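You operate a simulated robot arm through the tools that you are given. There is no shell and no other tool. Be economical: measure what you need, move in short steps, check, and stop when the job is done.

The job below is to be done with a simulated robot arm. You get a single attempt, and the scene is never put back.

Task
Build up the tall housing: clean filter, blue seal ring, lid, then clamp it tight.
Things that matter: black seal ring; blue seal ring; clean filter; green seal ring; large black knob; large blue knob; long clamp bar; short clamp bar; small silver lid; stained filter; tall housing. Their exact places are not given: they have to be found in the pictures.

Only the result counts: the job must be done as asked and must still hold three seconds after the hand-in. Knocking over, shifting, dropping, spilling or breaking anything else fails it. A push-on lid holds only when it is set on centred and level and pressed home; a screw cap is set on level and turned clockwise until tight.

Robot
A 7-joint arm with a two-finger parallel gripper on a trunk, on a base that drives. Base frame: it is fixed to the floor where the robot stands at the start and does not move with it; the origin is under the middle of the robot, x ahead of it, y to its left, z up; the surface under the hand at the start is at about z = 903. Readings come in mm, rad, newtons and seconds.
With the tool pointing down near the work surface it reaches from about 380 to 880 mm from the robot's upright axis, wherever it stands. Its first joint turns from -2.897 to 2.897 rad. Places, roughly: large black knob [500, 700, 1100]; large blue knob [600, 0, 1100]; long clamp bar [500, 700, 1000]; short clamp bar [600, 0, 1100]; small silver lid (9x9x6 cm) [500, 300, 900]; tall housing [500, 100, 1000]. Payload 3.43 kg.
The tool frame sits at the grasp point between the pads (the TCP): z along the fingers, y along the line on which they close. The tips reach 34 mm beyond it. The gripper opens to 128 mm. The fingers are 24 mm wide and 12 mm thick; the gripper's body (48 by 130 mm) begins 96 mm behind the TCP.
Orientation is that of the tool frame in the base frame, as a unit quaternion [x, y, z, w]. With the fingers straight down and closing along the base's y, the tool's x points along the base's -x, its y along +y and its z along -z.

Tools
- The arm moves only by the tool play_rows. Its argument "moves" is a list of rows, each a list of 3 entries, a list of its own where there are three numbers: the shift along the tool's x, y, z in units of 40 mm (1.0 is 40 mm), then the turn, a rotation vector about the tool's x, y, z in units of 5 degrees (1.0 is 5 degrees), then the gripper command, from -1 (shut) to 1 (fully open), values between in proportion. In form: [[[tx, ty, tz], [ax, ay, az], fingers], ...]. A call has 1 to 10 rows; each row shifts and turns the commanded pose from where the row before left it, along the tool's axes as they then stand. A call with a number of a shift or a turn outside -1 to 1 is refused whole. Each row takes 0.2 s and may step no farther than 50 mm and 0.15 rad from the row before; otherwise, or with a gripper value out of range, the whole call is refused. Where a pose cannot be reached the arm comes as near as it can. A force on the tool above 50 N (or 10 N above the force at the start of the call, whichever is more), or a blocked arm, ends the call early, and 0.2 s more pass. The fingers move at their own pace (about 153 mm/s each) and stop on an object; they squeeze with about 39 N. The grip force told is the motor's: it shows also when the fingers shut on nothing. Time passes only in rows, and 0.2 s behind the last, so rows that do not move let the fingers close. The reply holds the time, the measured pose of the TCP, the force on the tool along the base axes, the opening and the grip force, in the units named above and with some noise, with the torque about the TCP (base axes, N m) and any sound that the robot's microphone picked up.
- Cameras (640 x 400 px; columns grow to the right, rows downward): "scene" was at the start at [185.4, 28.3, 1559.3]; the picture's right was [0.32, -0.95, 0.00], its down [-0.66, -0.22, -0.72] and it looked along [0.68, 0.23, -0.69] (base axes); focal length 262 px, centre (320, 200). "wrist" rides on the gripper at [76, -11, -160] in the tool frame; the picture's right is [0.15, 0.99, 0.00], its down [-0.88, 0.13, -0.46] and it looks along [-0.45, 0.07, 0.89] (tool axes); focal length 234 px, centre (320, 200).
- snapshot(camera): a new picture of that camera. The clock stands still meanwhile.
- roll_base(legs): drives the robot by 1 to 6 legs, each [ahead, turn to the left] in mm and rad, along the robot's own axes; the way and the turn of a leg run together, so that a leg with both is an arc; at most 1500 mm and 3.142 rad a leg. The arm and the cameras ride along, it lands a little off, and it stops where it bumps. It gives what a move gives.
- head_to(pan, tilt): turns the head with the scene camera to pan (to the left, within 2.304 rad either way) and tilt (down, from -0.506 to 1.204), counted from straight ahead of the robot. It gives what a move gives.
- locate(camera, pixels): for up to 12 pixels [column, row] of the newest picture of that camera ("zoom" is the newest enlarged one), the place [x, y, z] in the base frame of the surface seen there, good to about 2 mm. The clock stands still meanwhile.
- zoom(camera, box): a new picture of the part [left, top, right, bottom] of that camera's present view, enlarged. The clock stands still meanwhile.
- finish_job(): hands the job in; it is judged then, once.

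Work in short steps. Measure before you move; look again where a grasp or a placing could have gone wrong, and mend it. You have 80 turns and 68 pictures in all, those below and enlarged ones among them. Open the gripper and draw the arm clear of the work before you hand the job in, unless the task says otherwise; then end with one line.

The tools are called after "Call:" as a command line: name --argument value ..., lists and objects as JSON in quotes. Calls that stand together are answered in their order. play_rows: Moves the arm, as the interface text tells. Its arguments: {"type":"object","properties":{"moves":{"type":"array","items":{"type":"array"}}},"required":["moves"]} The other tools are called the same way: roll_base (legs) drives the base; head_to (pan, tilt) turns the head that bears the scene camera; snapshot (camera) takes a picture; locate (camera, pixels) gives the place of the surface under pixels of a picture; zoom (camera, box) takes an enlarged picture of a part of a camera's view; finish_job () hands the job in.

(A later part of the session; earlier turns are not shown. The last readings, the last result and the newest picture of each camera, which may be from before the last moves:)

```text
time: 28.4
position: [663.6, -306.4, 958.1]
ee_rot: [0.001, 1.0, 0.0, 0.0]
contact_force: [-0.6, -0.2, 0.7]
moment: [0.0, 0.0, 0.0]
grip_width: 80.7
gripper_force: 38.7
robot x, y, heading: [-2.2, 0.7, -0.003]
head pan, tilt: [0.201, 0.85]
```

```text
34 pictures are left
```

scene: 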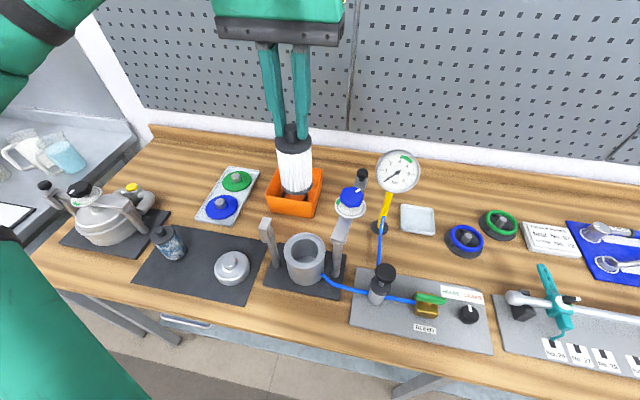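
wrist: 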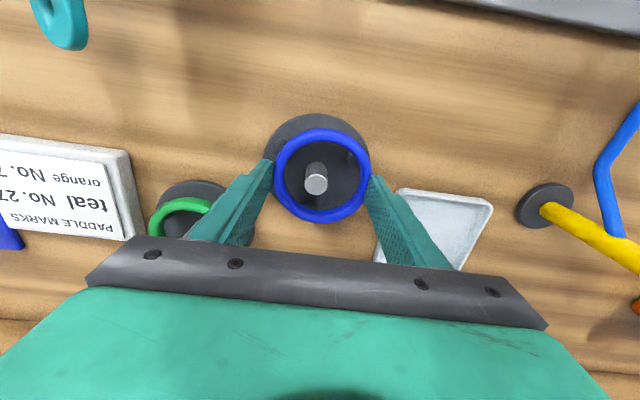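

Holding the ring at 80.7 mm. Lift and check.

Call:
play_rows --moves '[[[0, 0, -0.2], [0, 0, 0], -0.1], [[0, 0, -0.5], [0, 0, 0], -0.1], [[0, 0, -0.8], [0, 0, 0], -0.1], [[0, 0, 0], [0, 0, 0], -0.1]]'

Call:
snapshot --camera "wrist"

```text
time: 29.4
position: [658.9, -306.9, 1016.9]
ee_rot: [0.002, 1.0, 0.0, 0.0]
contact_force: [-0.4, -0.3, -0.5]
moment: [0.02, -0.01, 0.0]
grip_width: 80.3
gripper_force: 39.0
robot x, y, heading: [2.9, 3.2, -0.004]
head pan, tilt: [0.201, 0.85]
```

```text
33 pictures are left
```

wrist: 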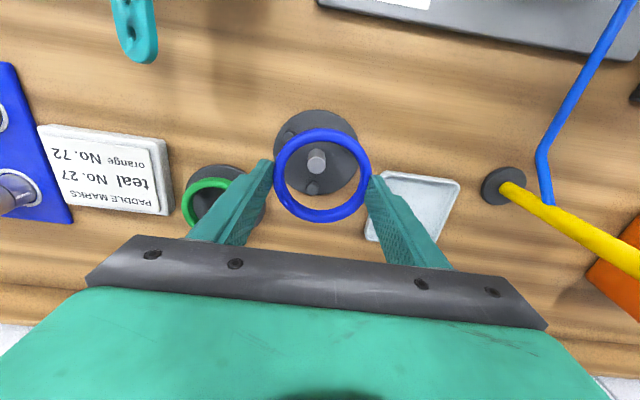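

Ring lifted. Rise to ~1297, then travel to the housing.

Call:
play_rows --moves '[[[0, 0, -1], [0, 0, 0], -0.1], [[0, 0, -1], [0, 0, 0], -0.1], [[0, 0, -1], [0, 0, 0], -0.1], [[0, 0, -1], [0, 0, 0], -0.1], [[0, 0, -1], [0, 0, 0], -0.1], [[0, 0, -1], [0, 0, 0], -0.1], [[0, 0, -1], [0, 0, 0], -0.1], [[0.39, 0.9627, 0], [0, 0, 0], -0.1]]'

Call:
play_rows --moves '[[[0.39, 0.9627, 0], [0, 0, 0], -0.1], [[0.39, 0.9627, 0], [0, 0, 0], -0.1], [[0.39, 0.9627, 0], [0, 0, 0], -0.1], [[0.39, 0.9627, 0], [0, 0, 0], -0.1], [[0.39, 0.9627, 0], [0, 0, 0], -0.1], [[0.39, 0.9627, 0], [0, 0, 0], -0.1], [[0.39, 0.9627, 0], [0, 0, 0], -0.1], [[0.39, 0.9627, 0], [0, 0, 0], -0.1], [[0.39, 0.9627, 0], [0, 0, 0], -0.1], [[0.39, 0.9627, 0], [0, 0, 0], -0.1]]'

Call:
play_rows --moves '[[[0, 0, 1], [0, 0, 0], -0.1], [[0, 0, 1], [0, 0, 0], -0.1], [[0, 0, 1], [0, 0, 0], -0.1], [[0, 0, 1], [0, 0, 0], -0.1], [[0, 0, 0.5], [0, 0, 0], -0.1], [[0, 0, 0], [0, 0, 0], -0.1]]'

Call:
zoom --camera "scene" --box '[265, 195, 345, 275]'

Call:
zoom --camera "wrist" --box '[240, 90, 400, 230]'

```text
time: 31.2
position: [647.7, -267.0, 1301.5]
ee_rot: [0.002, 1.0, 0.0, 0.0]
contact_force: [0.4, -1.0, -1.0]
moment: [0.08, 0.0, -0.02]
grip_width: 80.4
gripper_force: 39.4
robot x, y, heading: [0.6, -0.0, -0.003]
head pan, tilt: [0.201, 0.85]
```

```text
time: 33.4
position: [494.0, 116.8, 1299.3]
ee_rot: [0.001, 1.0, 0.0, 0.0]
contact_force: [0.1, -0.5, -0.6]
moment: [0.07, 0.02, -0.03]
grip_width: 80.3
gripper_force: 38.7
robot x, y, heading: [0.3, 0.2, 0.002]
head pan, tilt: [0.201, 0.85]
```

```text
time: 34.8
position: [491.4, 118.1, 1118.1]
ee_rot: [0.001, 1.0, 0.0, 0.0]
contact_force: [-0.7, 0.3, -0.7]
moment: [0.04, -0.01, -0.01]
grip_width: 80.1
gripper_force: 38.7
robot x, y, heading: [-2.9, 2.5, 0.0]
head pan, tilt: [0.201, 0.85]
```

```text
5.00 times, centred on (305, 235) of scene
```

zoom: 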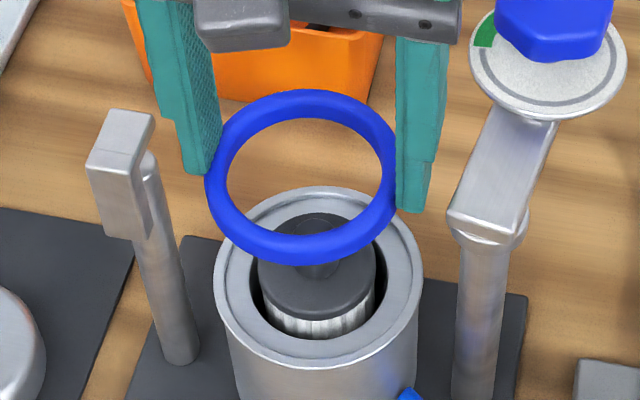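

```text
2.86 times, centred on (320, 160) of wrist
```

zoom: 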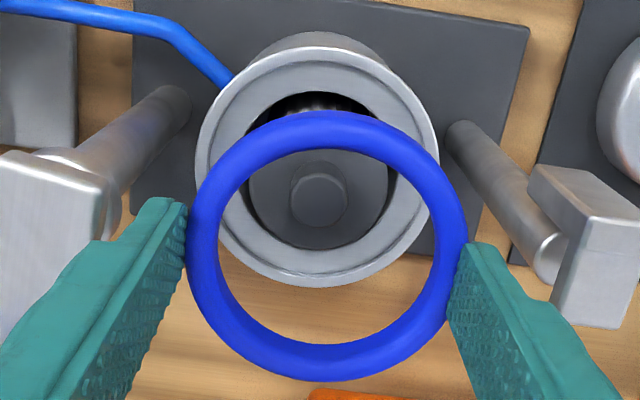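

Call:
locate --camera "zoom" --pixels '[[328, 132], [328, 357], [207, 235], [447, 235], [245, 160], [410, 160], [320, 60], [200, 165], [434, 165], [245, 330], [410, 330], [318, 195]]'

```text
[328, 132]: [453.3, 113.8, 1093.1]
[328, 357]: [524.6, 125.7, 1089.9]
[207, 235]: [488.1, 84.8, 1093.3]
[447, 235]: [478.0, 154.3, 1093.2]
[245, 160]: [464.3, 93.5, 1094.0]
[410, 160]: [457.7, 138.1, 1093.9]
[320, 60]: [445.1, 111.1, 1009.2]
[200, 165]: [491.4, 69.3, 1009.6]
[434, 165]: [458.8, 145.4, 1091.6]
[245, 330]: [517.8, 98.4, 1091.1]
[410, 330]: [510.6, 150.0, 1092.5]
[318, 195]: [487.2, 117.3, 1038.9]
```

Ring centre ≈ (488.7,119.2) vs housing (491.5,117.2), and its far side ~2.5 mm low. I correct both and descend to just above the seat.

Call:
play_rows --moves '[[[-0.045, -0.05, 0], [0, -0.4, 0], -0.1], [[0.016, 0, 0.5], [0, 0, 0], -0.1], [[0.016, 0, 0.5], [0, 0, 0], -0.1], [[0.016, 0, 0.5], [0, 0, 0], -0.1], [[0, 0, 0.15], [0, 0, 0], -0.1], [[0, 0, 0], [0, 0, 0], -0.1]]'

Call:
zoom --camera "scene" --box '[265, 205, 345, 285]'

Call:
locate --camera "zoom" --pixels '[[318, 165], [318, 160], [325, 285], [240, 220], [400, 225], [318, 303], [265, 275], [375, 275]]'

```text
time: 36.2
position: [495.2, 114.2, 1051.1]
ee_rot: [0.001, 1.0, 0.0, 0.017]
contact_force: [1.3, -0.4, 0.1]
moment: [-0.02, 0.01, -0.01]
grip_width: 80.4
gripper_force: 38.6
robot x, y, heading: [0.7, -3.2, 0.001]
head pan, tilt: [0.201, 0.85]
```

```text
5.00 times, centred on (305, 245) of scene
```

zoom: 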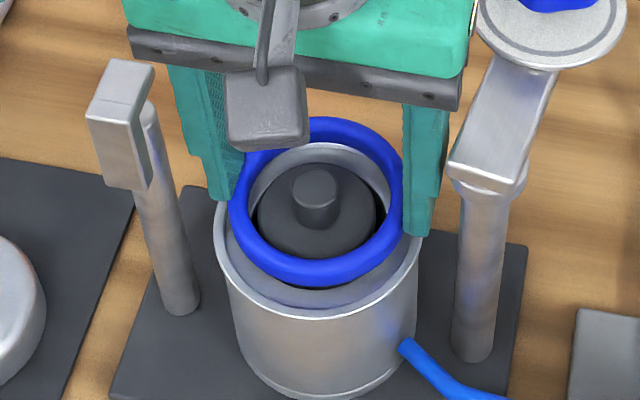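

```text
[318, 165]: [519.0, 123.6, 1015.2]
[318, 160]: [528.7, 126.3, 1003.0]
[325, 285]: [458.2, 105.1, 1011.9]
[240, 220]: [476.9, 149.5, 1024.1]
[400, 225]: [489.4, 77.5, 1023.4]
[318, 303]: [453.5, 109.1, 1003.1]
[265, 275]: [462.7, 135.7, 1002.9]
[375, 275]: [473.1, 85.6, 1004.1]
```

Call:
locate --camera "zoom" --pixels '[[318, 268], [240, 200], [395, 200], [355, 135], [260, 250], [375, 250], [385, 165], [330, 128]]'

```text
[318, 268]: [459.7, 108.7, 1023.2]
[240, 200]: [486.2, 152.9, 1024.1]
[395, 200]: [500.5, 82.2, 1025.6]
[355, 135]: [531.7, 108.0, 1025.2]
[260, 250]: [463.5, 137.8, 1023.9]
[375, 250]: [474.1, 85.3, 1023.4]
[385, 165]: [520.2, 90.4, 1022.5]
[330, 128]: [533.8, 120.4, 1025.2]
```

Ring ≈ (495,117), level, top z≈1024; housing centre 491.7. Shift -3 mm in x and lower gently ~9 mm to contact.

Call:
play_rows --moves '[[[0.08, 0, 0], [0, 0, 0], -0.1], [[0, 0, 0.1], [0, 0, 0], -0.1], [[0, 0, 0.05], [0, 0, 0], -0.1], [[0, 0, 0.05], [0, 0, 0], -0.1], [[0, 0, 0], [0, 0, 0], -0.1]]'

Call:
zoom --camera "scene" --box '[265, 205, 345, 285]'

Call:
locate --camera "zoom" --pixels '[[318, 280], [238, 215], [397, 215], [355, 145], [260, 262], [375, 262], [385, 180], [330, 138], [318, 310], [222, 240], [412, 240]]'

```text
time: 37.4
position: [492.3, 114.2, 1047.0]
ee_rot: [0.002, 1.0, 0.0, 0.02]
contact_force: [-0.5, -2.6, 37.7]
moment: [1.0, -0.89, -0.09]
grip_width: 80.5
gripper_force: 39.1
robot x, y, heading: [-2.9, 1.6, 0.0]
head pan, tilt: [0.201, 0.85]
```

```text
5.00 times, centred on (305, 245) of scene
```

zoom: 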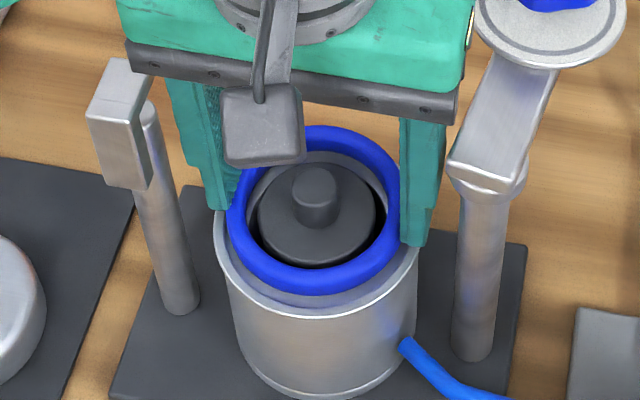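

```text
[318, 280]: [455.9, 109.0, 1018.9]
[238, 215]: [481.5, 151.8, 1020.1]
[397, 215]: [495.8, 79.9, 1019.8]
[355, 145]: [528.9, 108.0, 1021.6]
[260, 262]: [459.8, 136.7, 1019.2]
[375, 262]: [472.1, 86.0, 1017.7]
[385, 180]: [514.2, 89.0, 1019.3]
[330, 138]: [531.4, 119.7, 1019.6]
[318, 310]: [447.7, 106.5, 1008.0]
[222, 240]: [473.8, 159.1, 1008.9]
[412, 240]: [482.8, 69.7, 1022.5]
```

Fingertips rest on the lip with the ring ~4 mm above its seat and centred (492,116). Ease up 1 mm and open slightly (to ~90 mm) so it drops in.

Call:
play_rows --moves '[[[0, 0, -0.03], [0, 0, 0], -0.1], [[0, 0, 0], [0, 0, 0], 0.3], [[0, 0, 0], [0, 0, 0], 0.38], [[0, 0, 0], [0, 0, 0], 0.38], [[0, 0, -0.5], [0, 0, 0], 0.38], [[0, 0, -1], [0, 0, 0], 0.38], [[0, 0, -1], [0, 0.4, 0], 0.38], [[0, 0, -1], [0, 0, 0], 0.38], [[0, 0, -1], [0, 0, 0], 0.2], [[0, 0, -1], [0, 0, 0], 0]]'

Call:
zoom --camera "scene" --box '[265, 205, 345, 285]'

Call:
locate --camera "zoom" --pixels '[[318, 288], [236, 225], [397, 225], [355, 155], [260, 270], [375, 270], [385, 190], [320, 148], [285, 155], [318, 310], [222, 240], [412, 240]]'

```text
time: 39.6
position: [487.9, 114.7, 1268.2]
ee_rot: [0.001, 1.0, -0.001, 0.0]
contact_force: [-0.5, 0.0, -0.3]
moment: [-0.02, -0.02, -0.02]
grip_width: 63.9
gripper_force: 0.0
robot x, y, heading: [-4.3, -5.4, 0.007]
head pan, tilt: [0.201, 0.85]
```

```text
5.00 times, centred on (305, 245) of scene
```

zoom: 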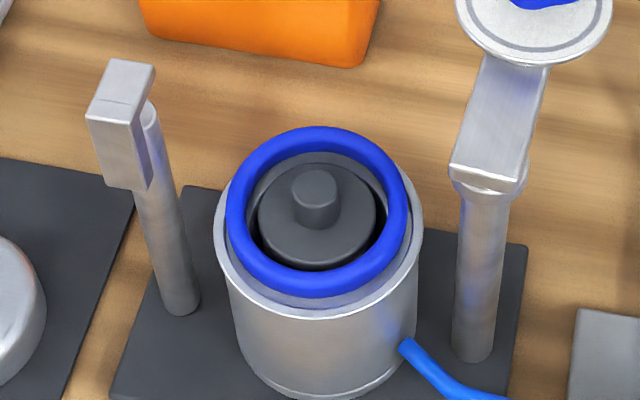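

```text
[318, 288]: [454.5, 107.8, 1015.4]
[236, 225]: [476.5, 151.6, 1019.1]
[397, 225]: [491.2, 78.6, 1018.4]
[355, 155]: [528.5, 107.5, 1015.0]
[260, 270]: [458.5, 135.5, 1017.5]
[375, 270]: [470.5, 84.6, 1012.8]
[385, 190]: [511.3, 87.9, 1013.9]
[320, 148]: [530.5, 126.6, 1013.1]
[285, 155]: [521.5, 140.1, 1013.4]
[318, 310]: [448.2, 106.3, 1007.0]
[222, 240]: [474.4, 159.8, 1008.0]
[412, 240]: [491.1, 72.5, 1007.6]
```

The ring dropped; z readings 1013–1019 need a check for seating. More points on the same picture.

Call:
locate --camera "zoom" --pixels '[[238, 210], [240, 235], [246, 190], [236, 218], [260, 165], [398, 205], [398, 215], [396, 235], [340, 284], [300, 286], [280, 282], [232, 225]]'

Call:
zoom --camera "wrist" --box '[270, 70, 370, 150]'

```text
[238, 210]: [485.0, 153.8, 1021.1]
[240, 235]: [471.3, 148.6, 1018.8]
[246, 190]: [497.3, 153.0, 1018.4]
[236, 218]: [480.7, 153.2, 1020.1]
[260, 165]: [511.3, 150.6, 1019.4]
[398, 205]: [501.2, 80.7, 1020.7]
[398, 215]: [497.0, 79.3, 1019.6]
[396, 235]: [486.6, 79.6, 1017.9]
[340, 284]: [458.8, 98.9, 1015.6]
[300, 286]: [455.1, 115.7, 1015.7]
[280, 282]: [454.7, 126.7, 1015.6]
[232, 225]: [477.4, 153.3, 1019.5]
```

```text
5.00 times, centred on (320, 110) of wrist
```

zoom: 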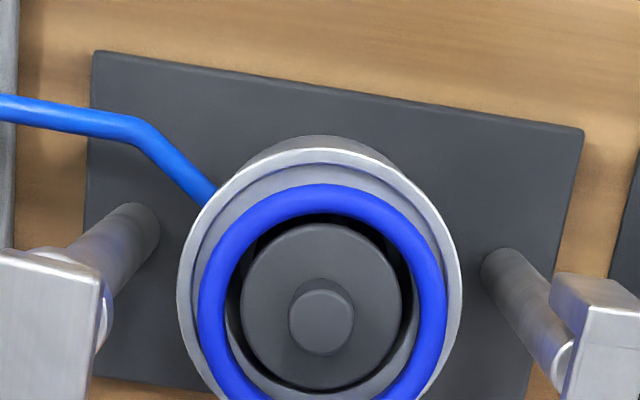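

Call:
zoom --camera "wrist" --box '[285, 95, 365, 160]'

```text
6.15 times, centred on (325, 128) of wrist
```

zoom: 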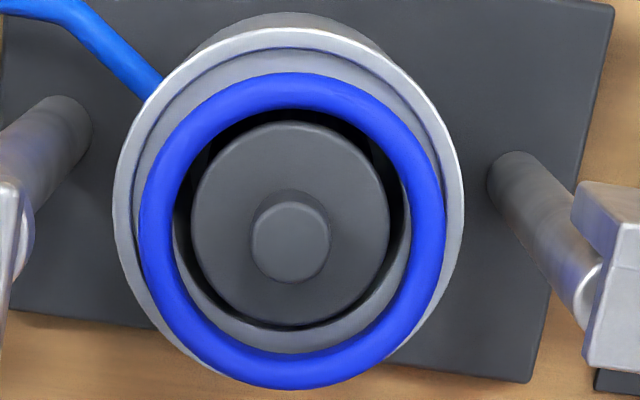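

The ring sits displaced toward +x (it overlaps the far lip). I measure it from this view.

Call:
locate --camera "zoom" --pixels '[[290, 92], [290, 370], [160, 220], [428, 220], [200, 130], [385, 130], [190, 320], [395, 320], [290, 32], [120, 200], [460, 200], [290, 232]]'

```text
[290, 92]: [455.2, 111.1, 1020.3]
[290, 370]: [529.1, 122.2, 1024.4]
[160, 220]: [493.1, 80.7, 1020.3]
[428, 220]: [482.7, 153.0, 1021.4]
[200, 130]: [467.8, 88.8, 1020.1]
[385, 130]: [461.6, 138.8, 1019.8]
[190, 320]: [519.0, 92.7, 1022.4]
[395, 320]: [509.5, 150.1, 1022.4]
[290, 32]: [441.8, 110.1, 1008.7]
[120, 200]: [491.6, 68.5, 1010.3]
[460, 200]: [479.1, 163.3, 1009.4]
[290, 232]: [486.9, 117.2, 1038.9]
```

The ring is ~4 mm too far in +x, its far side perched on the lip while the front lies in the seat. I will yaw the hand 90° (to keep its body away from the clamp knob), close the fingers and nudge the ring toward -x from behind.

Call:
play_rows --moves '[[[0, 0, 0], [0, 0, 1], -0.5], [[0, 0, 0], [0, 0, 1], -1], [[0, 0, 0], [0, 0, 1], -1], [[0, 0, 0], [0, 0, 1], -1], [[0, 0, 0], [0, 0, 1], -1], [[0, 0, 0], [0, 0, 1], -1], [[0, 0, 0], [0, 0, 1], -1], [[0, 0, 0], [0, 0, 1], -1], [[0, 0, 0], [0, 0, 1], -1], [[0, 0, 0], [0, 0, 1], -1]]'

Call:
play_rows --moves '[[[0, 0, 0], [0, 0, 1], -1], [[0, 0, 0], [0, 0, 1], -1], [[0, 0, 0], [0, 0, 1], -1], [[0, 0, 0], [0, 0, 1], -1], [[0, 0, 0], [0, 0, 1], -1], [[0, 0, 0], [0, 0, 1], -1], [[0, 0, 0], [0, 0, 1], -1], [[0, 0, 0], [0, 0, 1], -1], [[0, 0, 0], [0, 0, 0], -1]]'

```text
time: 41.8
position: [481.9, 105.3, 1262.8]
ee_rot: [0.421, 0.907, 0.001, 0.002]
contact_force: [-0.6, 0.5, -0.2]
moment: [-0.03, -0.01, -0.02]
grip_width: 0.0
gripper_force: 32.8
out of reach, approached as far as the arm can: row 10
robot x, y, heading: [-0.6, 3.0, -0.002]
head pan, tilt: [0.201, 0.85]
```

```text
time: 43.8
position: [366.1, -47.2, 1230.5]
ee_rot: [0.707, 0.707, 0.001, 0.001]
contact_force: [0.3, -0.4, 0.0]
moment: [0.02, -0.01, 0.03]
grip_width: 0.2
gripper_force: 32.3
out of reach, approached as far as the arm can: row 1, 2, 3, 4, 5, 6, 7, 8
robot x, y, heading: [-1.1, -0.5, -0.002]
head pan, tilt: [0.201, 0.85]
```

Yaw +90° is out of reach; +40° is enough. I rotate back 50° and then read the pose.

Call:
play_rows --moves '[[[0, 0, 0], [0, 0, -1], -1], [[0, 0, 0], [0, 0, -1], -1], [[0, 0, 0], [0, 0, -1], -1], [[0, 0, 0], [0, 0, -1], -1], [[0, 0, 0], [0, 0, -1], -1], [[0, 0, 0], [0, 0, -1], -1], [[0, 0, 0], [0, 0, -1], -1], [[0, 0, 0], [0, 0, -1], -1], [[0, 0, 0], [0, 0, -1], -1], [[0, 0, 0], [0, 0, -1], -1]]'

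Call:
zoom --camera "scene" --box '[235, 175, 375, 305]'

```text
time: 46.0
position: [366.4, -46.1, 1229.5]
ee_rot: [0.342, 0.94, 0.0, 0.0]
contact_force: [-0.5, 0.8, 0.1]
moment: [0.02, 0.01, 0.02]
grip_width: 0.0
gripper_force: 33.6
robot x, y, heading: [1.0, 0.4, -0.003]
head pan, tilt: [0.201, 0.85]
```

```text
3.08 times, centred on (305, 240) of scene
```

zoom: 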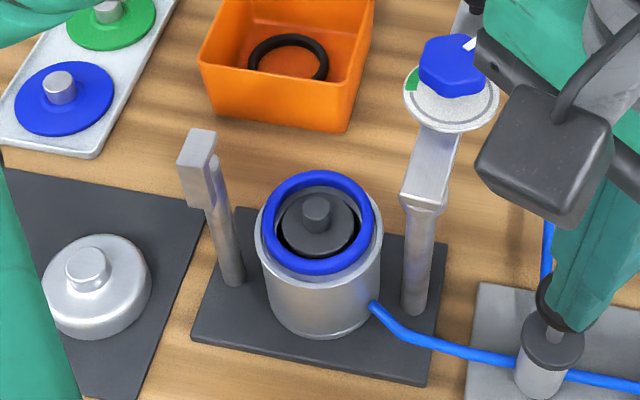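

Scene is intact. I locate the knob in this picture and move above the spot behind the ring at (563,117).

Call:
locate --camera "zoom" --pixels '[[455, 62], [420, 62], [445, 90], [425, 180], [445, 125], [316, 183], [316, 262], [300, 180], [340, 180], [316, 176]]'

Call:
play_rows --moves '[[[-0.16, 0.9, 0], [0, 0, 0], -1], [[-0.16, 0.9, 0], [0, 0, 0], -1], [[-0.16, 0.9, 0], [0, 0, 0], -1], [[-0.16, 0.9, 0], [0, 0, 0], -1], [[-0.16, 0.9, 0], [0, 0, 0], -1], [[-0.16, 0.9, 0], [0, 0, 0], -1], [[-0.16, 0.9, 0], [0, 0, 0], -1], [[0, 0, 0], [0, 0, 0], -1]]'

```text
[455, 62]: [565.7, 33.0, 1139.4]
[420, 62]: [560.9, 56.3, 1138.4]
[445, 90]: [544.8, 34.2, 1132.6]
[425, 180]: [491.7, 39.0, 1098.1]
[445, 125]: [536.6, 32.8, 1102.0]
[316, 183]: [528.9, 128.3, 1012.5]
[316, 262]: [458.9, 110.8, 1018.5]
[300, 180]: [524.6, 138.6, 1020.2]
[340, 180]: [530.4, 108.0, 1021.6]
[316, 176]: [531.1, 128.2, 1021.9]
```

```text
time: 47.8
position: [563.2, 116.1, 1228.9]
ee_rot: [0.343, 0.939, 0.0, 0.0]
contact_force: [0.2, -0.5, 0.3]
moment: [0.0, 0.0, -0.01]
grip_width: 0.0
gripper_force: 32.9
robot x, y, heading: [-2.8, 1.0, -0.006]
head pan, tilt: [0.201, 0.85]
```

Ring's back top at (531,128,1022): indeed perched. I lower so the tips are at z ≈ 1013.

Call:
play_rows --moves '[[[0, 0, 1], [0, 0, 0], -1], [[0, 0, 1], [0, 0, 0], -1], [[0, 0, 1], [0, 0, 0], -1], [[0, 0, 0.8], [0, 0, 0], -1], [[0, 0, 0.7], [0, 0, 0], -1], [[0, 0, 0], [0, 0, 0], -1]]'

Call:
zoom --camera "scene" --box '[255, 185, 365, 285]'

```text
time: 49.2
position: [565.8, 113.9, 1049.5]
ee_rot: [0.343, 0.939, 0.0, 0.0]
contact_force: [0.1, -0.4, -1.0]
moment: [-0.02, 0.01, -0.01]
grip_width: 0.1
gripper_force: 32.8
robot x, y, heading: [1.2, 1.8, -0.002]
head pan, tilt: [0.201, 0.85]
```

```text
4.00 times, centred on (310, 235) of scene
```

zoom: 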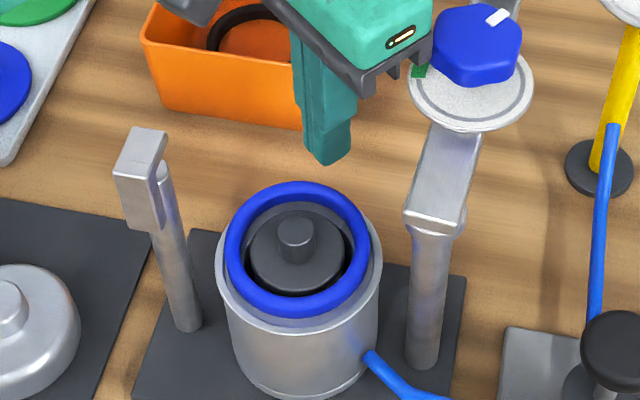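

Approach 9 mm in -x, then creep in 1.5 mm steps.

Call:
play_rows --moves '[[[0.1724, -0.1447, 0], [0, 0, 0], -1], [[0.0287, -0.0241, 0], [0, 0, 0], -1], [[0.0287, -0.0241, 0], [0, 0, 0], -1], [[0, 0, 0], [0, 0, 0], -1]]'

Call:
zoom --camera "scene" --box '[265, 205, 345, 285]'

Call:
locate --camera "zoom" --pixels '[[318, 288], [238, 215], [397, 215], [365, 145], [260, 268], [375, 268], [300, 135], [290, 137], [280, 140]]'

```text
time: 50.2
position: [551.6, 116.5, 1049.2]
ee_rot: [0.343, 0.939, 0.0, -0.001]
contact_force: [-0.6, 0.6, -0.1]
moment: [0.02, 0.02, -0.04]
grip_width: 0.0
gripper_force: 32.8
robot x, y, heading: [-3.4, 1.3, -0.002]
head pan, tilt: [0.201, 0.85]
```

```text
5.00 times, centred on (305, 245) of scene
```

zoom: 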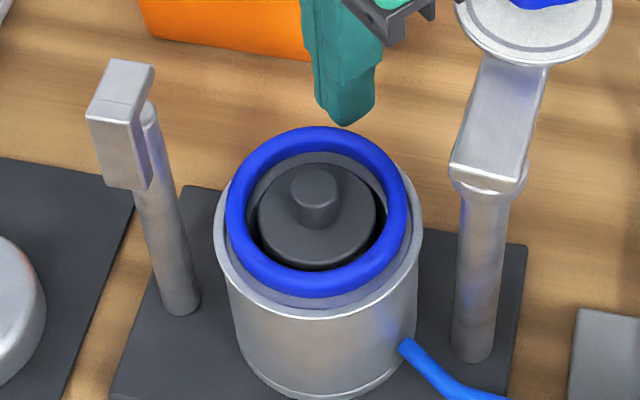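

```text
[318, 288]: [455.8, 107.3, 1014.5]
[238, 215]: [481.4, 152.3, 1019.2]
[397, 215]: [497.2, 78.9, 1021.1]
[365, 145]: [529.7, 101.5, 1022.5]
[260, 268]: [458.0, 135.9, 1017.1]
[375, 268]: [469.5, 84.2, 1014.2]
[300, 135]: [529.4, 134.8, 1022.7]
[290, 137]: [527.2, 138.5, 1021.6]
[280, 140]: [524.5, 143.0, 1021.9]
```

Not in contact yet; ring back z 1022 vs front 1014.5 confirms the tilt. Continue 6 mm in small steps.

Call:
play_rows --moves '[[[0.0287, -0.0241, 0], [0, 0, 0], -1], [[0.0287, -0.0241, 0], [0, 0, 0], -1], [[0.0287, -0.0241, 0], [0, 0, 0], -1], [[0.0287, -0.0241, 0], [0, 0, 0], -1], [[0, 0, 0], [0, 0, 0], -1]]'

Call:
zoom --camera "scene" --box '[265, 205, 345, 285]'

Call:
locate --camera "zoom" --pixels '[[318, 288], [318, 296], [238, 215], [397, 215], [365, 150], [260, 272], [375, 272], [300, 142], [290, 143], [280, 147]]'

```text
time: 51.4
position: [545.7, 116.3, 1050.7]
ee_rot: [0.343, 0.939, 0.0, 0.0]
contact_force: [0.5, -0.8, 0.0]
moment: [-0.01, -0.02, -0.01]
grip_width: 0.1
gripper_force: 33.3
robot x, y, heading: [-4.1, 1.5, 0.0]
head pan, tilt: [0.201, 0.85]
```

```text
5.00 times, centred on (305, 245) of scene
```

zoom: 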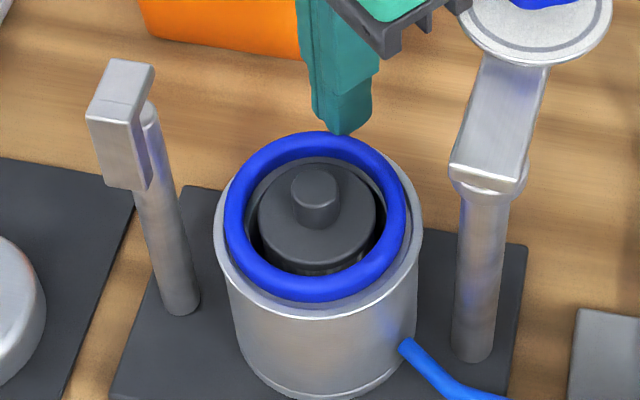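

```text
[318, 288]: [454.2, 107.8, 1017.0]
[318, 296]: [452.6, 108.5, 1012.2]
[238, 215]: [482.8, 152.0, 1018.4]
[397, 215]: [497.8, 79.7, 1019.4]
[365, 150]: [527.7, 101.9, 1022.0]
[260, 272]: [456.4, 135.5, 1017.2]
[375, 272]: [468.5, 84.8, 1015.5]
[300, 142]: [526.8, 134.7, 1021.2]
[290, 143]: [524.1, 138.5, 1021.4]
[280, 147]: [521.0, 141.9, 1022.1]
```

The ring moved ~2.5 mm; it still sits on the back lip. Push 3 mm more.

Call:
play_rows --moves '[[[0.0287, -0.0241, 0], [0, 0, 0], -1], [[0.0287, -0.0241, 0], [0, 0, 0], -1], [[0, 0, 0], [0, 0, 0], -1]]'

Call:
zoom --camera "scene" --box '[265, 205, 345, 285]'

Call:
locate --camera "zoom" --pixels '[[318, 292], [238, 220], [397, 220], [365, 157], [260, 275], [375, 275], [300, 147], [280, 154]]'

```text
time: 52.2
position: [543.4, 117.9, 1051.0]
ee_rot: [0.343, 0.939, 0.0, 0.0]
contact_force: [0.9, -0.1, 0.2]
moment: [-0.01, -0.07, -0.02]
grip_width: 0.0
gripper_force: 32.8
robot x, y, heading: [2.0, 0.5, -0.002]
head pan, tilt: [0.201, 0.85]
```

```text
5.00 times, centred on (305, 245) of scene
```

zoom: 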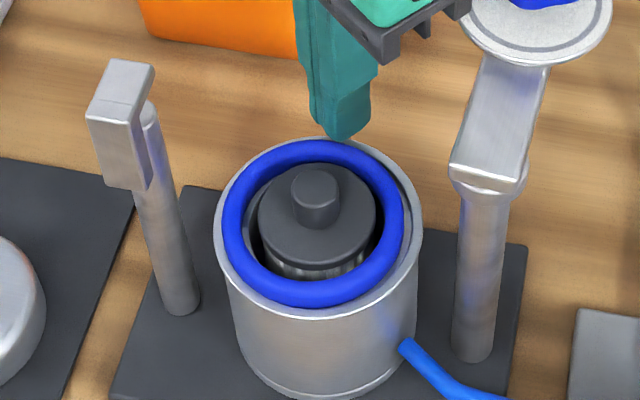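

```text
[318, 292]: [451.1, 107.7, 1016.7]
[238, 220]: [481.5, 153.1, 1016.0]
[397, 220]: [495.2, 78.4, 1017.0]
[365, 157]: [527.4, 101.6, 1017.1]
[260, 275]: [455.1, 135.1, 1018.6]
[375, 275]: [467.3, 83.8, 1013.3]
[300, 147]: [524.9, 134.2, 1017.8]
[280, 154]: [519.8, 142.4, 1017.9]
```

The ring has dropped level (~1017 all around). I raise the hand and inspect from above with the wrist camera.

Call:
play_rows --moves '[[[-0.2, 0.17, 0], [0, 0, 0], -1], [[0, 0, -1], [0, 0, -1], -1], [[0, 0, -1], [0, 0, -1], -1], [[0, 0, -1], [0, 0, -1], -1], [[0, 0, -1], [0, 0, -1], -1], [[0, 0, -0.7], [0, 0, -1], -1], [[0, 0, 0], [0, 0, -1], -1], [[0, 0, 0], [0, 0, -1], -1], [[1, 0, 0], [0, 0, -1], -1], [[1, 0, 0], [0, 0, 0], -1]]'

Call:
zoom --camera "wrist" --box '[280, 70, 370, 150]'

```text
time: 54.4
position: [475.3, 121.4, 1234.5]
ee_rot: [0.0, 1.0, 0.001, 0.0]
contact_force: [-0.3, 0.0, 0.0]
moment: [-0.02, -0.02, -0.04]
grip_width: 0.2
gripper_force: 32.7
robot x, y, heading: [-1.4, -0.6, 0.005]
head pan, tilt: [0.201, 0.85]
```

```text
5.00 times, centred on (325, 110) of wrist
```

zoom: 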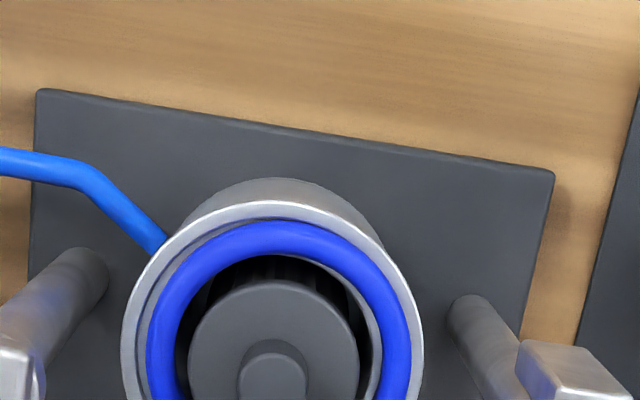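

Call:
zoom --camera "wrist" --box '[285, 102, 365, 182]'

Call:
locate --camera "zoom" --pixels '[[245, 60], [130, 60], [355, 80], [220, 350], [110, 200], [380, 200], [320, 330], [140, 300], [185, 65], [300, 60], [370, 130], [360, 270]]'

```text
5.00 times, centred on (325, 142) of wrist
```

zoom: 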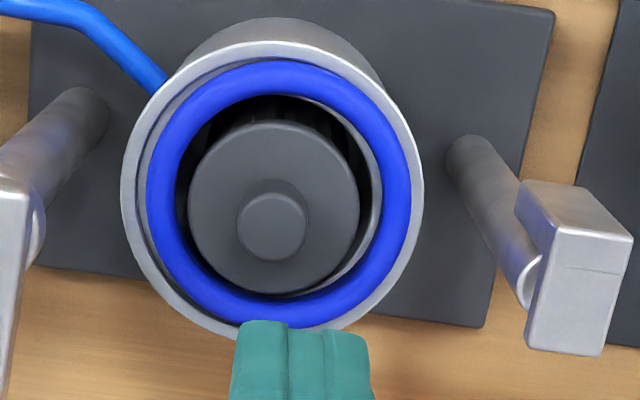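

```text
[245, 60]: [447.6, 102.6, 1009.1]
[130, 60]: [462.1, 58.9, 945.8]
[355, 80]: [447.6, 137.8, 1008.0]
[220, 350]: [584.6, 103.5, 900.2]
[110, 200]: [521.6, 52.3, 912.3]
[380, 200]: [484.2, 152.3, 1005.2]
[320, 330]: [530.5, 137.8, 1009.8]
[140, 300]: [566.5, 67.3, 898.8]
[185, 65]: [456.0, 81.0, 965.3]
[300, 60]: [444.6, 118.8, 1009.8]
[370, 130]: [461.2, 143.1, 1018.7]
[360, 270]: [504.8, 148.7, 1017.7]
```

Call:
locate --camera "zoom" --pixels '[[275, 78], [180, 125], [162, 190], [175, 255], [215, 293], [280, 308], [345, 285], [385, 240], [398, 190], [380, 135], [335, 92], [220, 90]]'

```text
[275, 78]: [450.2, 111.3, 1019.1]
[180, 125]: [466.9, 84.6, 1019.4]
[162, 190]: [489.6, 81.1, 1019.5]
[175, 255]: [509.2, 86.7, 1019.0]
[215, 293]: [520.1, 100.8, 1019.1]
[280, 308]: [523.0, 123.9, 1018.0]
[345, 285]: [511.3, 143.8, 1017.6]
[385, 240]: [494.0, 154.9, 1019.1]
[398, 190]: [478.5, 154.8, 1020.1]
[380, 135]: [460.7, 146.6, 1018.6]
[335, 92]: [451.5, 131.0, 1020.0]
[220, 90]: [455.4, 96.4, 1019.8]
```

Ring is level within 1 mm and inside the lip. Next, the lid: move above its knob at (452.5, 306.5) with fingers opened to ~64 mm.

Call:
play_rows --moves '[[[0.114, 0.926, 0], [0, 0, 0], 0], [[0.114, 0.926, 0], [0, 0, 0], 0], [[0.114, 0.926, 0], [0, 0, 0], 0], [[0.114, 0.926, 0], [0, 0, 0], 0], [[0.114, 0.926, 0], [0, 0, 0], 0], [[0, 0, 1], [0, 0, 0], 0], [[0, 0, 1], [0, 0, 0], 0], [[0, 0, 1], [0, 0, 0], 0], [[0, 0, 1], [0, 0, 0], 0], [[0, 0, 0], [0, 0, 0], 0]]'

Call:
snapshot --camera "wrist"

```text
time: 56.6
position: [448.8, 306.0, 1076.9]
ee_rot: [0.001, 1.0, 0.0, 0.001]
contact_force: [0.7, -0.8, 0.5]
moment: [0.02, -0.02, 0.01]
grip_width: 63.9
gripper_force: 0.0
robot x, y, heading: [2.7, 3.2, 0.002]
head pan, tilt: [0.201, 0.85]
```

```text
18 pictures are left
```

wrist: 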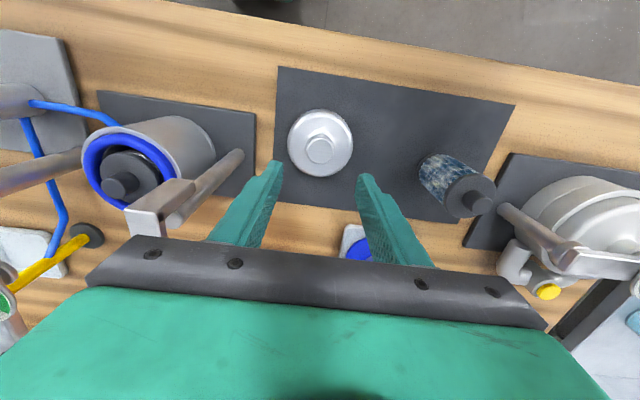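

Call:
locate --camera "wrist" --pixels '[[320, 150], [308, 150], [331, 151], [320, 162], [320, 139], [292, 143], [350, 146], [276, 168], [364, 180]]'

```text
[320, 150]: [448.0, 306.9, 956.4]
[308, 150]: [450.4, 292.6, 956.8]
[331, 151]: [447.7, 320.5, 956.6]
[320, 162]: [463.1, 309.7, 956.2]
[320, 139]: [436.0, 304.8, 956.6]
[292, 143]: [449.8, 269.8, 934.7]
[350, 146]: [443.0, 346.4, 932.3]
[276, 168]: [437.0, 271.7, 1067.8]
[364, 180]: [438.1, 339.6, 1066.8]
```

Fingers (mid 449,305.7) are aligned with the lid's knob (449.5,307). Lower ~104 mm and close.

Call:
play_rows --moves '[[[0, 0.03, 0.8], [0, 0, 0], 0], [[0, 0, 0.8], [0, 0, 0], 0], [[0, 0, 0.7], [0, 0, 0], 0], [[0, 0, 0.28], [0, 0, 0], 0], [[0, 0, 0], [0, 0, 0], -0.4], [[0, 0, 0], [0, 0, 0], -1], [[0, 0, 0], [0, 0, 0], -1], [[0, 0, 0], [0, 0, 0], -1]]'

Call:
snapshot --camera "wrist"

```text
time: 58.4
position: [450.7, 305.6, 973.1]
ee_rot: [0.001, 1.0, 0.0, 0.0]
contact_force: [1.2, 1.1, 0.6]
moment: [0.06, -0.14, 0.02]
grip_width: 33.4
gripper_force: 38.6
robot x, y, heading: [0.3, -0.2, -0.001]
head pan, tilt: [0.201, 0.85]
```

```text
17 pictures are left
```

wrist: 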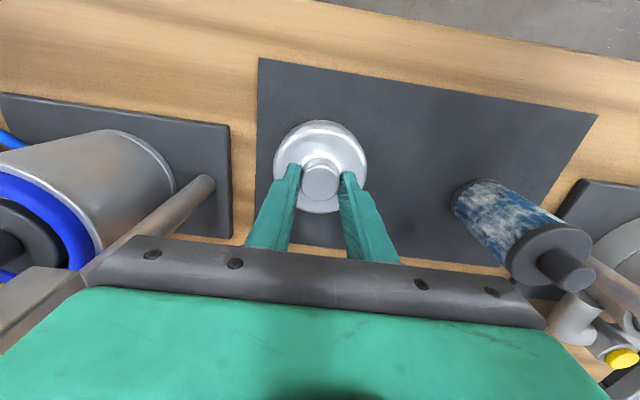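

Gripped at 33.4 mm. Lift 260 mm and move over the housing.

Call:
play_rows --moves '[[[0, 0, -0.2], [0, 0, 0], -1], [[0, 0, -0.6], [0, 0, 0], -1], [[0, 0, -1], [0, 0, 0], -1], [[0, 0, -1], [0, 0, 0], -1], [[0, 0, -1], [0, 0, 0], -1], [[0, 0, -1], [0, 0, 0], -1], [[0, 0, -1], [0, 0, 0], -1], [[0, 0, -0.7], [0, 0, 0], -1], [[0, 0, 0], [0, 0, 0], -1]]'

Call:
play_rows --moves '[[[-0.205, -0.948, 0], [0, 0, 0], -1], [[-0.205, -0.948, 0], [0, 0, 0], -1], [[-0.205, -0.948, 0], [0, 0, 0], -1], [[-0.205, -0.948, 0], [0, 0, 0], -1], [[-0.205, -0.948, 0], [0, 0, 0], -1], [[0, 0, 0.5], [0, 0, 0], -1], [[0, 0, 0.5], [0, 0, 0], -1], [[0, 0, 0.5], [0, 0, 0], -1], [[0, 0, 0.3], [0, 0, 0], -1], [[0, 0, 0], [0, 0, 0], -1]]'

Call:
zoom --camera "scene" --box '[255, 175, 355, 285]'

```text
time: 60.4
position: [448.5, 307.4, 1235.2]
ee_rot: [0.002, 1.0, 0.0, 0.001]
contact_force: [-0.4, 0.0, -4.4]
moment: [-0.03, -0.01, -0.01]
grip_width: 33.1
gripper_force: 39.2
robot x, y, heading: [2.3, 1.5, 0.001]
head pan, tilt: [0.201, 0.85]
```

```text
time: 62.6
position: [493.6, 121.3, 1165.1]
ee_rot: [0.001, 1.0, 0.0, 0.0]
contact_force: [-0.5, 0.4, -5.5]
moment: [0.01, 0.02, 0.04]
grip_width: 33.1
gripper_force: 38.9
robot x, y, heading: [-0.5, -0.8, -0.003]
head pan, tilt: [0.201, 0.85]
```

```text
3.64 times, centred on (305, 230) of scene
```

zoom: 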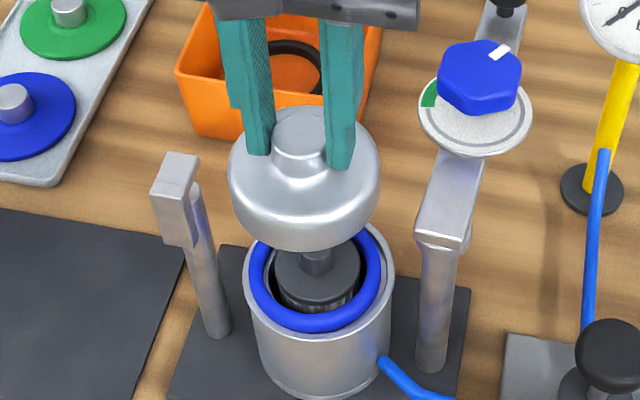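

Call:
locate --camera "zoom" --pixels '[[232, 175], [377, 175], [305, 220], [305, 245], [303, 115], [300, 150], [250, 150], [362, 150], [240, 205], [370, 205], [262, 210], [350, 210]]'

```text
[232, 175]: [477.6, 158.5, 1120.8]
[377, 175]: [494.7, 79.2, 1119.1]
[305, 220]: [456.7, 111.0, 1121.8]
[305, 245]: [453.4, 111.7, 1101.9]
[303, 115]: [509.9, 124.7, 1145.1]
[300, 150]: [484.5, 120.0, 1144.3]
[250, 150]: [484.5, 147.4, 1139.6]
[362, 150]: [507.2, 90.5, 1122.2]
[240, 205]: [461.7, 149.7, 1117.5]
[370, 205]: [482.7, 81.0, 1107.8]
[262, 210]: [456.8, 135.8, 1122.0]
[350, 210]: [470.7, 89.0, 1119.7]
```

Lid centre ≈ (495,120.5); housing (491.5,117). Correct by (-3,-3.5) mm and lower 60 mm, then look.

Call:
play_rows --moves '[[[0.075, -0.09, 0], [0, 0, 0], -1], [[0, 0, 0.5], [0, 0, 0], -1], [[0, 0, 0.5], [0, 0, 0], -1], [[0, 0, 0.5], [0, 0, 0], -1], [[0, 0, 0], [0, 0, 0], -1]]'

Call:
zoom --camera "scene" --box '[265, 195, 345, 285]'

Call:
locate --camera "zoom" --pixels '[[315, 268], [315, 255], [240, 225], [390, 225], [225, 210], [400, 210], [315, 310], [225, 270], [410, 270], [318, 330]]'

```text
time: 63.8
position: [488.0, 114.1, 1101.2]
ee_rot: [0.0, 1.0, 0.0, 0.0]
contact_force: [-0.5, 0.5, -5.6]
moment: [-0.02, -0.02, -0.01]
grip_width: 33.1
gripper_force: 38.6
robot x, y, heading: [-1.2, -2.7, -0.002]
head pan, tilt: [0.201, 0.85]
```

```text
4.44 times, centred on (305, 240) of scene
```

zoom: 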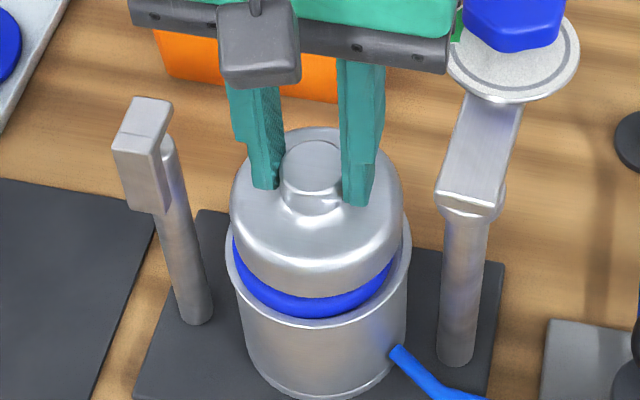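

```text
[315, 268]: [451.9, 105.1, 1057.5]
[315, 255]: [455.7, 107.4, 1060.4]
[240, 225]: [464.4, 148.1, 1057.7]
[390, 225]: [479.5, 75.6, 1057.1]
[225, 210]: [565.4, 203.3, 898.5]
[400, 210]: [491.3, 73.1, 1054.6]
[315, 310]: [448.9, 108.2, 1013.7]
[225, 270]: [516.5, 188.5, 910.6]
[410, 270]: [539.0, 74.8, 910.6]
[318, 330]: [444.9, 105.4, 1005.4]
```

Call:
locate --camera "zoom" --pixels '[[315, 285], [315, 292], [275, 280], [355, 282], [235, 215], [398, 218], [233, 235], [398, 235], [311, 150], [285, 165], [338, 165]]'

```text
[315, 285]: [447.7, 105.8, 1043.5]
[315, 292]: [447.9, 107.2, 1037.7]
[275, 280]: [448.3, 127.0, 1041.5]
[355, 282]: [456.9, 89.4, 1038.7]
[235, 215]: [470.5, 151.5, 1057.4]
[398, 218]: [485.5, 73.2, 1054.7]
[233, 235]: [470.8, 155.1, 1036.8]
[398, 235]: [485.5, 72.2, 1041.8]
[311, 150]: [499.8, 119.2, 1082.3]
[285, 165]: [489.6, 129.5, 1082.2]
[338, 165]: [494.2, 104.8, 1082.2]
```

Lid axis fits (490.5,116), R 43.5; shift +1,+1 mm and lower gently until it contacts the ring.

Call:
play_rows --moves '[[[-0.025, 0.025, 0], [0, 0, 0], -1], [[0, 0, 0.2], [0, 0, 0], -1], [[0, 0, 0.08], [0, 0, 0], -1], [[0, 0, 0.05], [0, 0, 0], -1], [[0, 0, 0.05], [0, 0, 0], -1], [[0, 0, 0.05], [0, 0, 0], -1], [[0, 0, 0], [0, 0, 0], -1]]'

Call:
zoom --camera "scene" --box '[265, 195, 345, 285]'

Call:
locate --camera "zoom" --pixels '[[315, 300], [275, 295], [355, 295], [235, 245], [398, 245], [315, 330], [230, 270], [408, 265], [315, 280], [250, 240], [380, 240]]'

```text
time: 65.4
position: [489.1, 115.6, 1087.4]
ee_rot: [0.001, 1.0, 0.0, 0.002]
contact_force: [-4.4, -1.5, 34.7]
moment: [0.21, 0.03, 0.04]
grip_width: 33.5
gripper_force: 38.9
robot x, y, heading: [1.4, -0.7, 0.004]
head pan, tilt: [0.201, 0.85]
```

```text
4.44 times, centred on (305, 240) of scene
```

zoom: 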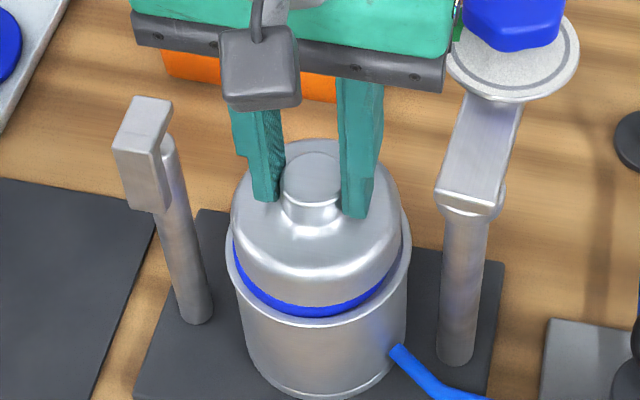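

```text
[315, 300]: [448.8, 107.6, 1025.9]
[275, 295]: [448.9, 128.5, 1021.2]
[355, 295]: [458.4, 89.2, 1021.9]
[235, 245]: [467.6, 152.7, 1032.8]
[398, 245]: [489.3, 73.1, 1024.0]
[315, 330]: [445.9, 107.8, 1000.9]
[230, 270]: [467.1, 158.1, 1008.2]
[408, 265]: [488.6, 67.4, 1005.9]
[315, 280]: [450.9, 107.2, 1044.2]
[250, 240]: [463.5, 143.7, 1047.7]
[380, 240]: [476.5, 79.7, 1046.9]
```

Lid rests on the ring at TCP 1087 (as predicted), 35 N, centred. Release and lift.

Call:
play_rows --moves '[[[0, 0, -0.02], [0, 0, 0], -1], [[0, 0, 0], [0, 0, 0], -0.2], [[0, 0, 0], [0, 0, 0], -0.2], [[0, 0, -0.5], [0, 0, 0], -0.2], [[0, 0, -1], [0, 0, 0], -0.2], [[0, 0, -1], [0, 0, 0], -0.2], [[0, 0, -1], [0, 0, 0], -1], [[0, 0, -0.5], [0, 0, 0], -1], [[0, 0, 0], [0, 0, 0], -1]]'

Call:
zoom --camera "scene" --box '[260, 165, 420, 285]'

Call:
locate --camera "zoom" --pixels '[[220, 285], [180, 255], [270, 260], [225, 225], [215, 230], [224, 300], [120, 205], [400, 120], [425, 95], [440, 45], [345, 250], [370, 215]]'

```text
time: 67.4
position: [491.6, 116.2, 1250.1]
ee_rot: [0.001, 1.0, -0.001, 0.0]
contact_force: [-0.2, 0.6, 0.2]
moment: [-0.01, -0.01, -0.02]
grip_width: 0.0
gripper_force: 32.7
robot x, y, heading: [-2.0, -1.7, 0.002]
head pan, tilt: [0.201, 0.85]
```

```text
3.33 times, centred on (340, 225) of scene
```

zoom: 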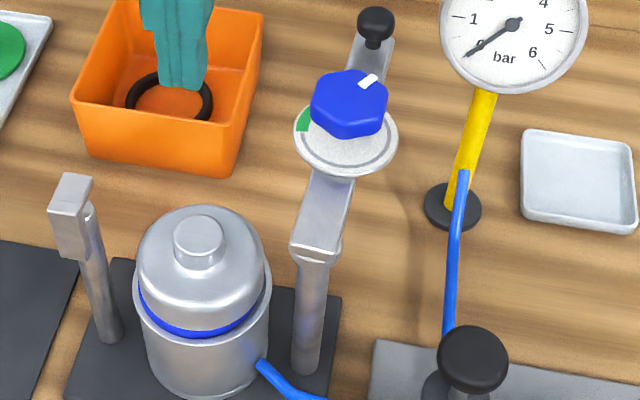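

```text
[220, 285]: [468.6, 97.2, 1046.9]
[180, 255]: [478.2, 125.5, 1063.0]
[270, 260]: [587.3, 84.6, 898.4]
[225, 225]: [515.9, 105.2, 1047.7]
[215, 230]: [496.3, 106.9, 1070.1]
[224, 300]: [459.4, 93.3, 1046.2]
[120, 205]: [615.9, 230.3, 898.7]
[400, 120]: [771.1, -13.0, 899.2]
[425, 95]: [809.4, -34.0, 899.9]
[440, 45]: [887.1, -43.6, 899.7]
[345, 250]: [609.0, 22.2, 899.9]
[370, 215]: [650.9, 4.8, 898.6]
```

Lid is level (z≈1047 around). Now measure the clamp: handle (376,22), knob (350,95), catch block (68,200).

Call:
locate --camera "zoom" --pixels '[[376, 15], [376, 28], [372, 43], [375, 60], [350, 95], [368, 82], [303, 120], [320, 225], [300, 250], [72, 185], [88, 210], [62, 240]]'

Call:
zoom --camera "wrist" --box '[160, 60, 480, 260]'

```text
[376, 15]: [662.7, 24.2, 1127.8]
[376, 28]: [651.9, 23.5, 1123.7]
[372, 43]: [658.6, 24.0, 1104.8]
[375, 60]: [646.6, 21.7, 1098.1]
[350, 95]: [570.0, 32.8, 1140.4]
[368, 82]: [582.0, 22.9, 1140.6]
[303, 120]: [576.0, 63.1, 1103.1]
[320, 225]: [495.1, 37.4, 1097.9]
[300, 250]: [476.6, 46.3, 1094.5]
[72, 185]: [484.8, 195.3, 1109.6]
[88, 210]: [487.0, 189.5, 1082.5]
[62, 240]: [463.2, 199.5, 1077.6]
```

```text
2.00 times, centred on (320, 160) of wrist
```

zoom: 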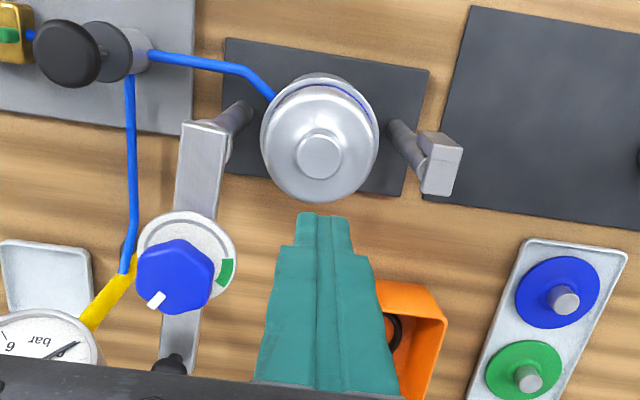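

The handle ball is at ≈(658,24), top z 1129, pivot ≈(492,39.5), radius ≈167. I'll cage the ball loosely between the fingers and swing it round with the hand yawing along. First go above it.

Call:
play_rows --moves '[[[-0.832, -0.461, 0], [0, 0, 0], -0.3], [[-0.832, -0.461, 0], [0, 0, 0], -0.3], [[-0.832, -0.461, 0], [0, 0, 0], -0.3], [[-0.832, -0.461, 0], [0, 0, 0], -0.3], [[-0.832, -0.461, 0], [0, 0, 0], -0.3], [[0, 0, 0], [0, 0, 1], -0.3], [[0, 0, 0.9], [0, 0, 0], -0.3], [[0, 0, 0], [0, 0, 0], -0.3]]'

Call:
zoom --camera "wrist" --box '[200, 80, 440, 240]'

Call:
locate --camera "zoom" --pixels '[[320, 200], [300, 200], [340, 200], [320, 180], [320, 220]]'

```text
time: 69.2
position: [651.6, 23.0, 1209.4]
ee_rot: [0.045, 0.999, 0.0, -0.001]
contact_force: [-0.1, -0.3, -1.1]
moment: [-0.01, -0.02, -0.01]
grip_width: 44.8
gripper_force: 0.0
robot x, y, heading: [-3.1, 0.8, 0.001]
head pan, tilt: [0.201, 0.85]
```

```text
2.50 times, centred on (320, 160) of wrist
```

zoom: 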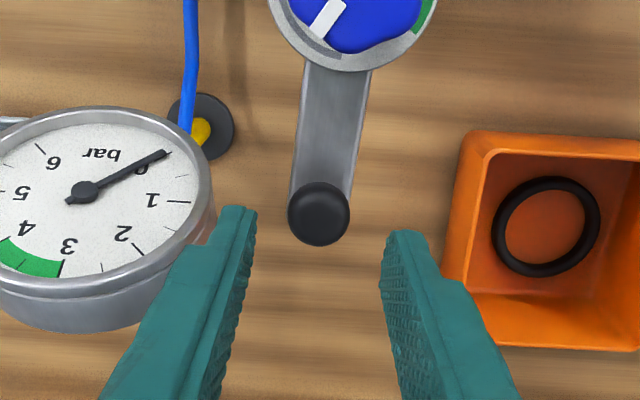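

```text
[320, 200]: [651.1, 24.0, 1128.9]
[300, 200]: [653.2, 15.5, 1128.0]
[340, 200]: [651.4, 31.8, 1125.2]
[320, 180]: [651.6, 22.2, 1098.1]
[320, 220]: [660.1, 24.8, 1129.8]
```

Ball centre (656.5,24) is between the fingers, gauge rim ~15 mm away from the left finger. Lower 62 mm and narrow the fingers around the ball.

Call:
play_rows --moves '[[[-0.05, 0.02, 0.8], [0, 0, 0], -0.3], [[0, 0, 0.75], [0, 0, 0], -0.3], [[0, 0, 0], [0, 0, 0], -0.5], [[0, 0, 0], [0, 0, 0], -0.5]]'

Call:
play_rows --moves '[[[0.0159, 0.3639, 0], [0, 0, -1], -0.5], [[0.0159, 0.3639, 0], [0, 0, -1], -0.5], [[0.0159, 0.3639, 0], [0, 0, -1], -0.5], [[0, 0, 0], [0, 0, 0], -0.5]]'

Call:
zoom --camera "scene" --box '[260, 165, 420, 285]'

```text
time: 70.2
position: [655.1, 21.8, 1145.4]
ee_rot: [0.045, 0.999, 0.001, 0.0]
contact_force: [0.5, 0.2, -0.2]
moment: [0.02, 0.01, -0.02]
grip_width: 32.1
gripper_force: 0.1
robot x, y, heading: [-2.2, -0.7, -0.001]
head pan, tilt: [0.201, 0.85]
```

```text
time: 71.2
position: [654.5, 67.9, 1147.9]
ee_rot: [-0.087, 0.996, 0.0, 0.0]
contact_force: [0.0, -0.2, -0.7]
moment: [-0.03, -0.03, 0.04]
grip_width: 32.2
gripper_force: 0.2
robot x, y, heading: [0.1, -0.5, 0.003]
head pan, tilt: [0.201, 0.85]
```

```text
3.33 times, centred on (340, 225) of scene
```

zoom: 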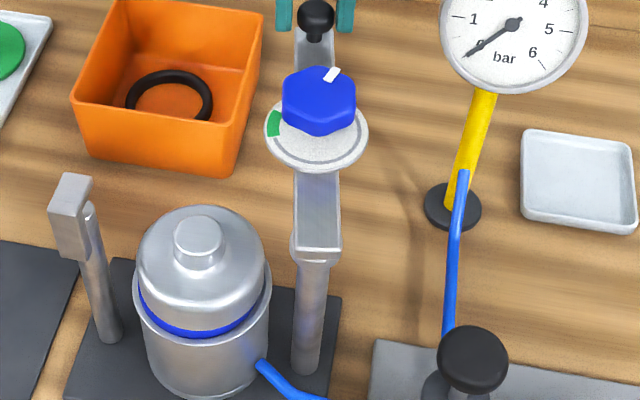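

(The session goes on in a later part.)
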